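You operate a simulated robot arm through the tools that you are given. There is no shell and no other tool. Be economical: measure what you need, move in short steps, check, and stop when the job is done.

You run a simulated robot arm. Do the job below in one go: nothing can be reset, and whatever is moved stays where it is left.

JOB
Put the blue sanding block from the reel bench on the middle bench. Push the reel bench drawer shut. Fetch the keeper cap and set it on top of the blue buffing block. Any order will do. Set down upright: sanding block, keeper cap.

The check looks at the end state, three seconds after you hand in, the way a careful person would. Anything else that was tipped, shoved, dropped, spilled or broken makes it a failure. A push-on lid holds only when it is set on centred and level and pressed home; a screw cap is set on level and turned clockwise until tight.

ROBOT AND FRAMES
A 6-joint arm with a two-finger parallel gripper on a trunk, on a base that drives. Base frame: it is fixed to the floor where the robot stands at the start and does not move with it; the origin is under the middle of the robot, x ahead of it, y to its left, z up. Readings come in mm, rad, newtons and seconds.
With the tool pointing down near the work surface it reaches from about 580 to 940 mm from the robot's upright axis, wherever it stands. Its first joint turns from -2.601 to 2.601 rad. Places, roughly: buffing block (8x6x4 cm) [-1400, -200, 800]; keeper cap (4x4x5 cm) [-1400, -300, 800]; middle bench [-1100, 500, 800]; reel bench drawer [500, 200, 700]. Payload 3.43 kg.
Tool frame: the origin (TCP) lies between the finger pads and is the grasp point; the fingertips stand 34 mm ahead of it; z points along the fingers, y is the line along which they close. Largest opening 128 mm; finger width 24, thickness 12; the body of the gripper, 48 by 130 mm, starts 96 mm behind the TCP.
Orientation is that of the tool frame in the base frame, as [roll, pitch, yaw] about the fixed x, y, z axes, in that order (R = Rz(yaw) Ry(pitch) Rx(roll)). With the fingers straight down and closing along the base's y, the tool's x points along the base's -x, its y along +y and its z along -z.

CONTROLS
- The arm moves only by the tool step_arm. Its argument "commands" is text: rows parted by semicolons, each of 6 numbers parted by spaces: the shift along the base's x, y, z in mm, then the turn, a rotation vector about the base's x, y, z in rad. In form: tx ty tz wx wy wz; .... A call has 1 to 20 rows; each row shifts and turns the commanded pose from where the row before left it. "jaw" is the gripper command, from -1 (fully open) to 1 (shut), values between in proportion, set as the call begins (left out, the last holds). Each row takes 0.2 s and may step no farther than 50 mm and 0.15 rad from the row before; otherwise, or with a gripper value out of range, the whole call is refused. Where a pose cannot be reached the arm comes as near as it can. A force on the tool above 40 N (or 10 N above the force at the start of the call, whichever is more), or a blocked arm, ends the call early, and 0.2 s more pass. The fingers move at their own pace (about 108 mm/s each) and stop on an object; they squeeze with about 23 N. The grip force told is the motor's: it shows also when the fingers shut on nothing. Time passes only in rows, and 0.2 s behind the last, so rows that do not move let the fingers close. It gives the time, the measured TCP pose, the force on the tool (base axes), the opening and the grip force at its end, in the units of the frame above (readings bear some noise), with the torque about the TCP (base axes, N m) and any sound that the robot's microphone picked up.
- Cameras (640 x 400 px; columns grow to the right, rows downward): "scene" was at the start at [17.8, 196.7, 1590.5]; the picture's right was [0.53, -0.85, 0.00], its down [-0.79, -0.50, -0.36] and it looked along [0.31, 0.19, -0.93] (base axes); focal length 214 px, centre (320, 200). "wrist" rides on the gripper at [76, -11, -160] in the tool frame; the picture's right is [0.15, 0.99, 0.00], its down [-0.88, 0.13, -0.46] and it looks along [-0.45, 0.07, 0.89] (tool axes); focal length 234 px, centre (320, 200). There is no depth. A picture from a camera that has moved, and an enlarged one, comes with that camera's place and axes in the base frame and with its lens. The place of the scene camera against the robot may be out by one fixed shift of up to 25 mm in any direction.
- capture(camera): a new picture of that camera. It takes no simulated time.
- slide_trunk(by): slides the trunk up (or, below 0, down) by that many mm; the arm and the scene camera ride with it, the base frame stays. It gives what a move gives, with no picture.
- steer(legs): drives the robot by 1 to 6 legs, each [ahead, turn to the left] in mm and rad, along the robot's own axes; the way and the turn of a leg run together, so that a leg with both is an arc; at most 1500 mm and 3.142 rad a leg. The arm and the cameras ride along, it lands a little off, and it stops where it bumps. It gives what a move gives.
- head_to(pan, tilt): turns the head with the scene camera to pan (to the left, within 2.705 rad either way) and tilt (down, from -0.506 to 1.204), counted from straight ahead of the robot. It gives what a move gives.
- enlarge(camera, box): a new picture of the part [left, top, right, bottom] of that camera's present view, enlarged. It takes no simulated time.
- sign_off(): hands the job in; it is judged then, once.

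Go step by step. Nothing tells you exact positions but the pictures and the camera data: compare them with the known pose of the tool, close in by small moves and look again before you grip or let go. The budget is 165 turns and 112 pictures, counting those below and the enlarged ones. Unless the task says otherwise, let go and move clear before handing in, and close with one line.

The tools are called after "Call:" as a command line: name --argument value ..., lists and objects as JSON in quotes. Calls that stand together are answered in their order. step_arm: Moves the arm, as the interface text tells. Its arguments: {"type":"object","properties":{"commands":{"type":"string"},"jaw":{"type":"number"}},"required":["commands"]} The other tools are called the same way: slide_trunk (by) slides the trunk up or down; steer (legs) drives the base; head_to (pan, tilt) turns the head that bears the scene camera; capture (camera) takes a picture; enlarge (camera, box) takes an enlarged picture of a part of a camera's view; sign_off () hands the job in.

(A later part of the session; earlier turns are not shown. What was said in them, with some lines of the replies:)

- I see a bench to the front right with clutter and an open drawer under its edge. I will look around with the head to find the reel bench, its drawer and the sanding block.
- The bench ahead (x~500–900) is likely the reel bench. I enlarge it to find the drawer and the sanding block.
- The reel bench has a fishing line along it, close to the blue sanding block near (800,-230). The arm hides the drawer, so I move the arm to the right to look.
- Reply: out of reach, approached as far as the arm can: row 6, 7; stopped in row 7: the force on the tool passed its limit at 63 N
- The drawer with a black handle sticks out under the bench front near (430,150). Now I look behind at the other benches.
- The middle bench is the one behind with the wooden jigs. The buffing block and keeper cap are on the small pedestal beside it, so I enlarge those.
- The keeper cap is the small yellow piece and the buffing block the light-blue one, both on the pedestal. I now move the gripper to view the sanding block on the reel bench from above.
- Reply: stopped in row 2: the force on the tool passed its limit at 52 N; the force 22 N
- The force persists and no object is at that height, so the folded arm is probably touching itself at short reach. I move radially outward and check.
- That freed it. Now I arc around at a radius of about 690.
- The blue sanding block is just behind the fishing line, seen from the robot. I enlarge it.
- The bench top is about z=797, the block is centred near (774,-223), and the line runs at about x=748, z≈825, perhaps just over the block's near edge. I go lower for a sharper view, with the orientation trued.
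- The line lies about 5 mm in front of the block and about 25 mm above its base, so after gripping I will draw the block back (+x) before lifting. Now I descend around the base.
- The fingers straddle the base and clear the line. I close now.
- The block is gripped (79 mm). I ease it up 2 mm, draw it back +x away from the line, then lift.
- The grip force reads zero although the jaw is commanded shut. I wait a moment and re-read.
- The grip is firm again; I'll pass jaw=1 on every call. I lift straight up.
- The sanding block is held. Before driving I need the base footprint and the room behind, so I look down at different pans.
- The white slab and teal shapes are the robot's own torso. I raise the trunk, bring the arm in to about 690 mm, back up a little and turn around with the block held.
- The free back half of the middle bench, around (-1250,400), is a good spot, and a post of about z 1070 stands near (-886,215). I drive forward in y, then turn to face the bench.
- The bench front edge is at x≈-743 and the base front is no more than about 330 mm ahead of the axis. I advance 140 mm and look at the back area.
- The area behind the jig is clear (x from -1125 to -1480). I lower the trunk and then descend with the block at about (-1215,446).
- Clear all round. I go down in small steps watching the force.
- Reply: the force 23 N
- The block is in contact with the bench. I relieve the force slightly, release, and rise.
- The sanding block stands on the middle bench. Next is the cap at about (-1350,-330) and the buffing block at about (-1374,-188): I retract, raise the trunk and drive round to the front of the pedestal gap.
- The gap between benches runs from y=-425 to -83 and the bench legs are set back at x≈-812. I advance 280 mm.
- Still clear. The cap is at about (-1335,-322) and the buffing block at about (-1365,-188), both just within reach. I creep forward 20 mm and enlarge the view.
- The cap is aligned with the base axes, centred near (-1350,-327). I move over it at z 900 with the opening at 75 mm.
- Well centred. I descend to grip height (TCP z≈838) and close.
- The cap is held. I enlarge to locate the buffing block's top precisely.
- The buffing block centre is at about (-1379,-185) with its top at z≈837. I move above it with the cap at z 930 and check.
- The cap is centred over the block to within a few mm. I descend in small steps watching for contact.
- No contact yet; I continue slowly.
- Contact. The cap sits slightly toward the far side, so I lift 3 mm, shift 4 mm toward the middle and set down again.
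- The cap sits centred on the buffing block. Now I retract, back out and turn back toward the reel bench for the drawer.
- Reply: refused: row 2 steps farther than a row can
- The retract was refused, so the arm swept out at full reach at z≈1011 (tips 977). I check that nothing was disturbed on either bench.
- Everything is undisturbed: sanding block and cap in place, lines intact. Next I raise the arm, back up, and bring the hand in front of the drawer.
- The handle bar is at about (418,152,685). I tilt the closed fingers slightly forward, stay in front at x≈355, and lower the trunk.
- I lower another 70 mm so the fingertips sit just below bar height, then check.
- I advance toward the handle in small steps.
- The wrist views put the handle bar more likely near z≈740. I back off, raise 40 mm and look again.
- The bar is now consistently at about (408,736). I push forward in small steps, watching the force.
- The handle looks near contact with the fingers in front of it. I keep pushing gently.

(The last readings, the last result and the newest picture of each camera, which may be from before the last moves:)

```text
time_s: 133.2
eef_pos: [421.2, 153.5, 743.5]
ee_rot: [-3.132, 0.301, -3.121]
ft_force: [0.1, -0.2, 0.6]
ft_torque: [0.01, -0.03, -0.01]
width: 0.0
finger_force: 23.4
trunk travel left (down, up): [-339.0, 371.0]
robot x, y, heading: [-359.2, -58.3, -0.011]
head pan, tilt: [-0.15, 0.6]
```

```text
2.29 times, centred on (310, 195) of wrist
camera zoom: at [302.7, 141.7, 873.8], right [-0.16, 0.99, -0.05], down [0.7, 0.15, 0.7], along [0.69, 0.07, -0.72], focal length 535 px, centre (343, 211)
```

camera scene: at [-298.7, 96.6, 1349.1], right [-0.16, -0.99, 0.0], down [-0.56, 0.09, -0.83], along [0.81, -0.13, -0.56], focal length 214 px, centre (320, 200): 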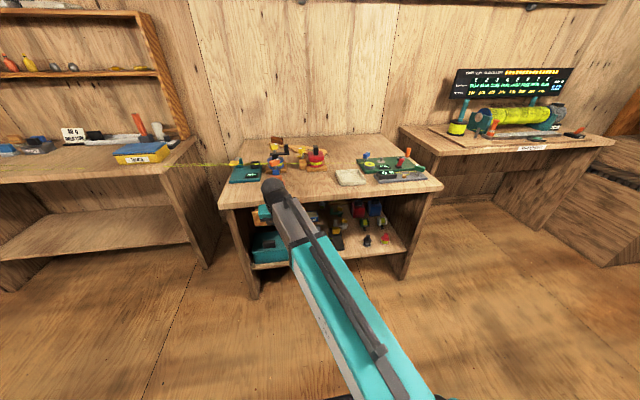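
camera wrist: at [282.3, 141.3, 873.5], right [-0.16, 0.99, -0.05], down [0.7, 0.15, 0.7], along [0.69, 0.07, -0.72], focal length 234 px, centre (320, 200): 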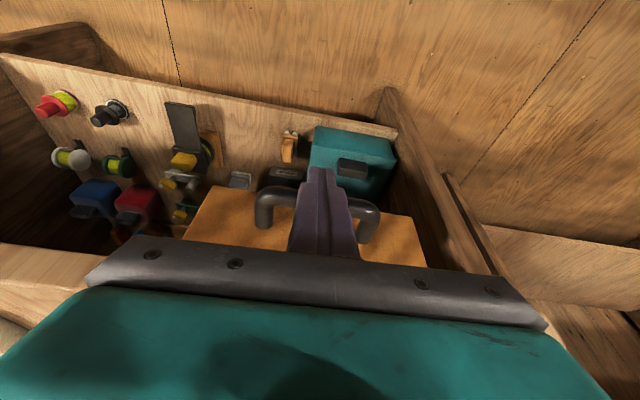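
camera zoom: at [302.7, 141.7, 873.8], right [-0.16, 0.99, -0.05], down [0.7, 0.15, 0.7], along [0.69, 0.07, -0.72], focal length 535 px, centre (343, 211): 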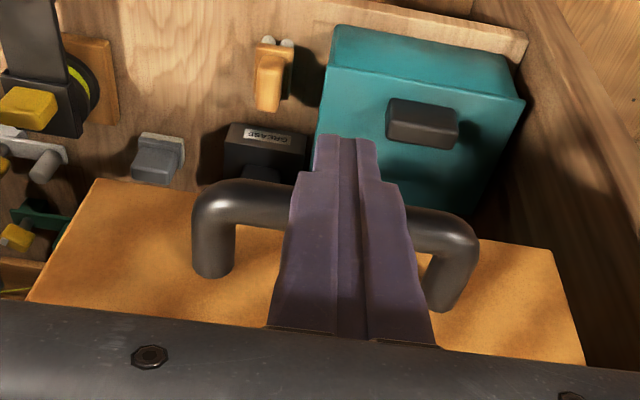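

The drawer is moving with the fingers at little force. I continue until it shuts.

Call:
step_arm --commands "5 0 0 0 0 0;5 0 0 0 0 0;5 0 0 0 0 0;5 0 0 0 0 0;5 0 0 0 0 0;5 0 0 0 0 0;0 0 0 0 0 0" --jaw 1

Call:
enlarge --camera "wrist" --box '[170, 120, 450, 270]'

```text
time_s: 134.8
eef_pos: [451.8, 151.7, 742.1]
ee_rot: [-3.134, 0.301, -3.122]
ft_force: [0.1, 0.8, -0.1]
ft_torque: [0.03, 0.01, 0.01]
width: 0.0
finger_force: 23.2
trunk travel left (down, up): [-339.0, 371.0]
robot x, y, heading: [-356.5, -63.2, -0.012]
head pan, tilt: [-0.15, 0.6]
```

```text
2.29 times, centred on (310, 195) of wrist
camera zoom: at [332.9, 141.3, 873.4], right [-0.16, 0.99, -0.05], down [0.7, 0.15, 0.7], along [0.69, 0.07, -0.72], focal length 535 px, centre (343, 211)
```

zoom: 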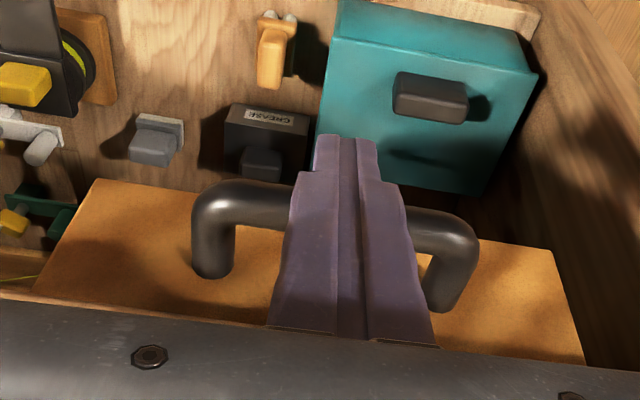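

Call:
step_arm --commands "4 0 0 0 0 0;4 0 0 0 0 0;4 0 0 0 0 0;4 0 0 0 0 0;0 0 0 0 0 0" --jaw 1

Call:
capture --camera "wrist"

Call:
enlarge --camera "scene" --box '[200, 130, 360, 300]'

```text
time_s: 136.1
eef_pos: [464.1, 154.1, 743.0]
ee_rot: [-3.133, 0.297, -3.122]
ft_force: [-20.9, 1.4, 0.6]
ft_torque: [0.06, 0.43, -0.03]
width: 0.2
finger_force: 23.4
trunk travel left (down, up): [-339.0, 371.0]
robot x, y, heading: [-361.4, -58.1, -0.01]
head pan, tilt: [-0.15, 0.6]
```

```text
40 pictures are left
camera wrist: at [346.2, 141.8, 873.9], right [-0.16, 0.99, -0.05], down [0.71, 0.15, 0.69], along [0.69, 0.07, -0.72], focal length 234 px, centre (320, 200)
```

wrist: 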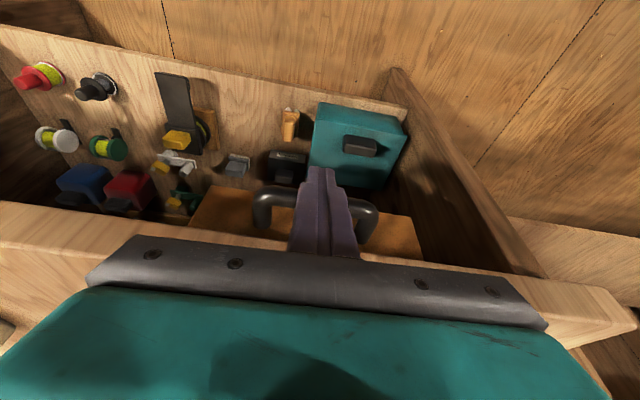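

```text
2.35 times, centred on (280, 215) of scene
camera zoom: at [-300.4, 96.6, 1349.1], right [-0.16, -0.99, 0.0], down [-0.56, 0.09, -0.83], along [0.81, -0.13, -0.56], focal length 505 px, centre (414, 165)
```

zoom: 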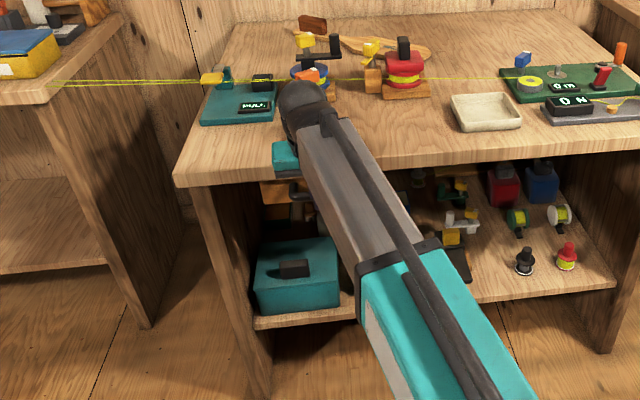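

The resistance acts about 20 mm below the TCP, so it is the handle reaching its stop. I press a little more to confirm it is home.

Call:
step_arm --commands "2 0 0 0 0 0;2 0 0 0 0 0;0 0 0 0 0 0" --jaw 1

Call:
step_arm --commands "-5 0 0 0 0 0;-15 0 0 0 0 0;-40 0 0 0 0 0;-40 0 0 0 0 0;0 0 0 0 0 0" --jaw 1

Call:
capture --camera "wrist"

```text
time_s: 136.8
eef_pos: [465.0, 153.7, 742.2]
ee_rot: [-3.132, 0.285, -3.121]
ft_force: [-6.2, -0.7, -1.0]
ft_torque: [0.07, 0.15, -0.02]
width: 0.2
finger_force: 22.9
trunk travel left (down, up): [-339.0, 371.0]
robot x, y, heading: [-355.6, -58.1, -0.015]
head pan, tilt: [-0.15, 0.6]
stopped in row 3: the force on the tool passed its limit at 41 N (the readings are from after the stop); the commanded pose is now the measured one
```

```text
time_s: 138.0
eef_pos: [363.8, 153.9, 743.9]
ee_rot: [-3.133, 0.286, -3.12]
ft_force: [0.2, 0.8, -0.2]
ft_torque: [0.03, 0.01, 0.0]
width: 0.0
finger_force: 23.0
trunk travel left (down, up): [-339.0, 371.0]
robot x, y, heading: [-359.2, -58.1, -0.011]
head pan, tilt: [-0.15, 0.6]
```

```text
38 pictures are left
camera wrist: at [246.7, 143.0, 875.2], right [-0.16, 0.99, -0.05], down [0.71, 0.15, 0.68], along [0.68, 0.07, -0.73], focal length 234 px, centre (320, 200)
```

wrist: 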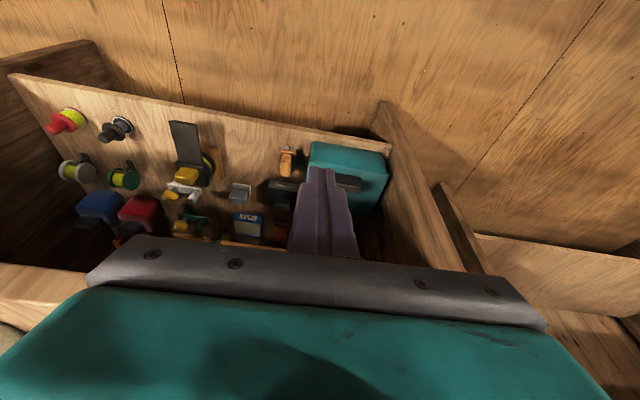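

The drawer hit a hard stop. I lift the arm clear and verify everything visually.

Call:
slide_trunk --by 330

Call:
step_arm --commands "15 -45 0 0 0.15 0;15 -45 0 0 0.13 0;10 -45 0 0 0 0;10 -45 0 0 0 0;10 -45 0 0 0 0;10 -45 0 0 0 0;10 -45 0 0 0 0;0 0 0 0 0 0" --jaw 1

Call:
head_to --pan 0.05 --tilt 0.8

Call:
enlarge --camera "scene" --box '[220, 100, 460, 260]'

```text
time_s: 141.2
eef_pos: [364.2, 153.9, 1073.6]
ee_rot: [-3.131, 0.285, -3.12]
ft_force: [0.6, 0.3, -0.4]
ft_torque: [0.02, 0.02, 0.0]
width: 0.0
finger_force: 23.0
trunk travel left (down, up): [-669.0, 41.0]
robot x, y, heading: [-360.8, -58.0, -0.014]
head pan, tilt: [-0.15, 0.6]
```

```text
time_s: 143.0
eef_pos: [445.4, -159.6, 1073.0]
ee_rot: [-3.14, 0.008, -3.122]
ft_force: [-0.3, 0.0, 0.5]
ft_torque: [-0.02, 0.01, 0.02]
width: 0.2
finger_force: 23.1
trunk travel left (down, up): [-669.0, 41.0]
robot x, y, heading: [-356.9, -61.4, -0.015]
head pan, tilt: [-0.15, 0.6]
```

```text
time_s: 143.8
eef_pos: [444.3, -159.7, 1074.3]
ee_rot: [-3.139, 0.004, -3.121]
ft_force: [0.7, -0.4, 0.5]
ft_torque: [0.0, 0.03, 0.0]
width: 0.3
finger_force: 22.2
trunk travel left (down, up): [-669.0, 41.0]
robot x, y, heading: [-354.0, -52.2, -0.015]
head pan, tilt: [0.051, 0.799]
```

```text
2.50 times, centred on (340, 180) of scene
camera zoom: at [-305.4, 113.8, 1662.3], right [0.04, -1.0, 0.0], down [-0.72, -0.03, -0.7], along [0.7, 0.03, -0.72], focal length 536 px, centre (270, 250)
```

zoom: 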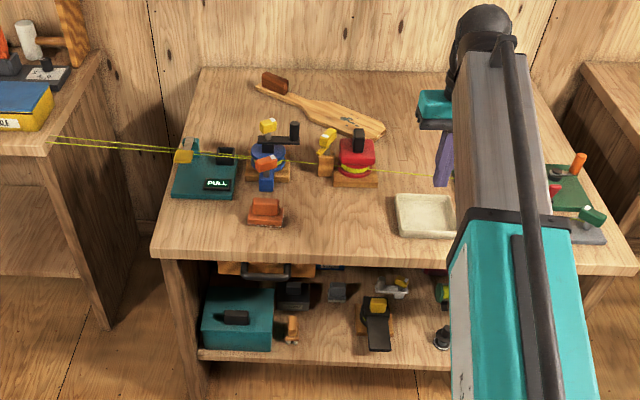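

The drawer appears flush under the bench top. I check from a lower viewpoint, first pulling the arm back.

Call:
step_arm --commands "-40 0 0 0 0 0;-40 0 0 0 0 0;-20 -20 0 0 0 0;0 0 0 0 0 0" --jaw 1

Call:
slide_trunk --by -450

Call:
head_to --pan 0.05 --tilt 0.5

Call:
enlarge --camera "scene" --box '[220, 120, 400, 240]'

```text
time_s: 144.8
eef_pos: [340.7, -178.8, 1071.3]
ee_rot: [-3.14, 0.008, -3.122]
ft_force: [0.7, 0.1, 0.6]
ft_torque: [-0.02, -0.02, -0.01]
width: 0.1
finger_force: 22.7
trunk travel left (down, up): [-669.0, 41.0]
robot x, y, heading: [-357.5, -59.7, -0.018]
head pan, tilt: [0.051, 0.799]
```

```text
refused: -450 is not a number from -400 to 400
```

```text
time_s: 145.6
eef_pos: [341.2, -180.7, 1072.2]
ee_rot: [-3.142, 0.006, -3.121]
ft_force: [-0.5, -0.1, 0.4]
ft_torque: [-0.03, -0.01, 0.01]
width: 0.2
finger_force: 22.2
trunk travel left (down, up): [-669.0, 41.0]
robot x, y, heading: [-359.4, -54.7, -0.014]
head pan, tilt: [0.051, 0.499]
```

```text
3.33 times, centred on (310, 180) of scene
camera zoom: at [-295.2, 114.2, 1688.1], right [0.04, -1.0, 0.0], down [-0.48, -0.02, -0.88], along [0.88, 0.03, -0.48], focal length 715 px, centre (353, 267)
```

zoom: 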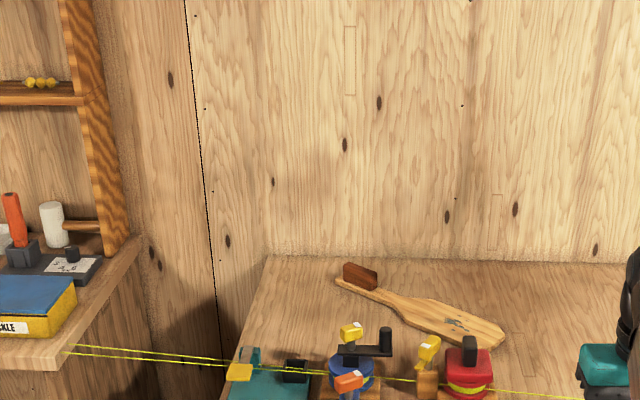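

Call:
slide_trunk --by -400

Call:
capture --camera "scene"

Call:
enlarge --camera "scene" --box '[220, 150, 420, 275]'

```text
time_s: 149.4
eef_pos: [340.1, -178.9, 673.5]
ee_rot: [-3.138, 0.006, -3.119]
ft_force: [-0.4, 0.4, -0.1]
ft_torque: [0.0, 0.02, -0.01]
width: 0.0
finger_force: 23.5
trunk travel left (down, up): [-269.0, 441.0]
robot x, y, heading: [-362.6, -54.0, -0.015]
head pan, tilt: [0.051, 0.499]
```

```text
35 pictures are left
camera scene: at [-295.1, 114.3, 1288.2], right [0.04, -1.0, 0.0], down [-0.48, -0.02, -0.88], along [0.88, 0.03, -0.48], focal length 214 px, centre (320, 200)
```

scene: 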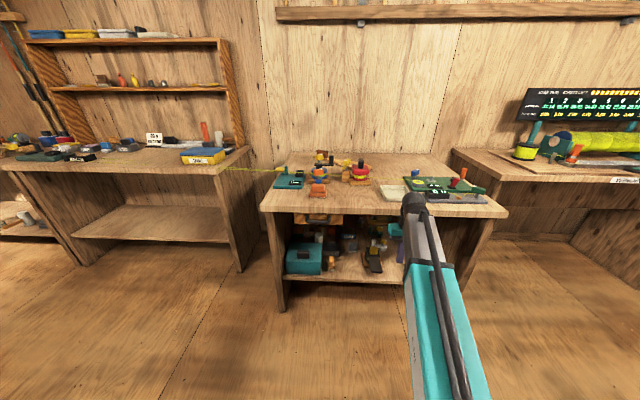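

```text
3.20 times, centred on (320, 212) of scene
camera zoom: at [-295.1, 114.3, 1288.2], right [0.04, -1.0, 0.0], down [-0.48, -0.02, -0.88], along [0.88, 0.03, -0.48], focal length 686 px, centre (320, 160)
```

zoom: 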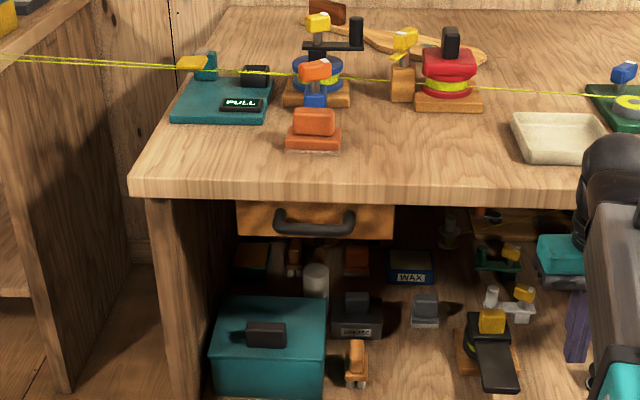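

The drawer is flush under the bench top. The sanding block and cap were in place and nothing was touched when I last checked, and the arm is clear, so I hand in.

Call:
sign_off

```text
The job is handed in.
```

The job is handed in: the blue sanding block stands on the middle bench, the reel bench drawer is pushed shut, and the keeper cap sits upright, centred on the blue buffing block.
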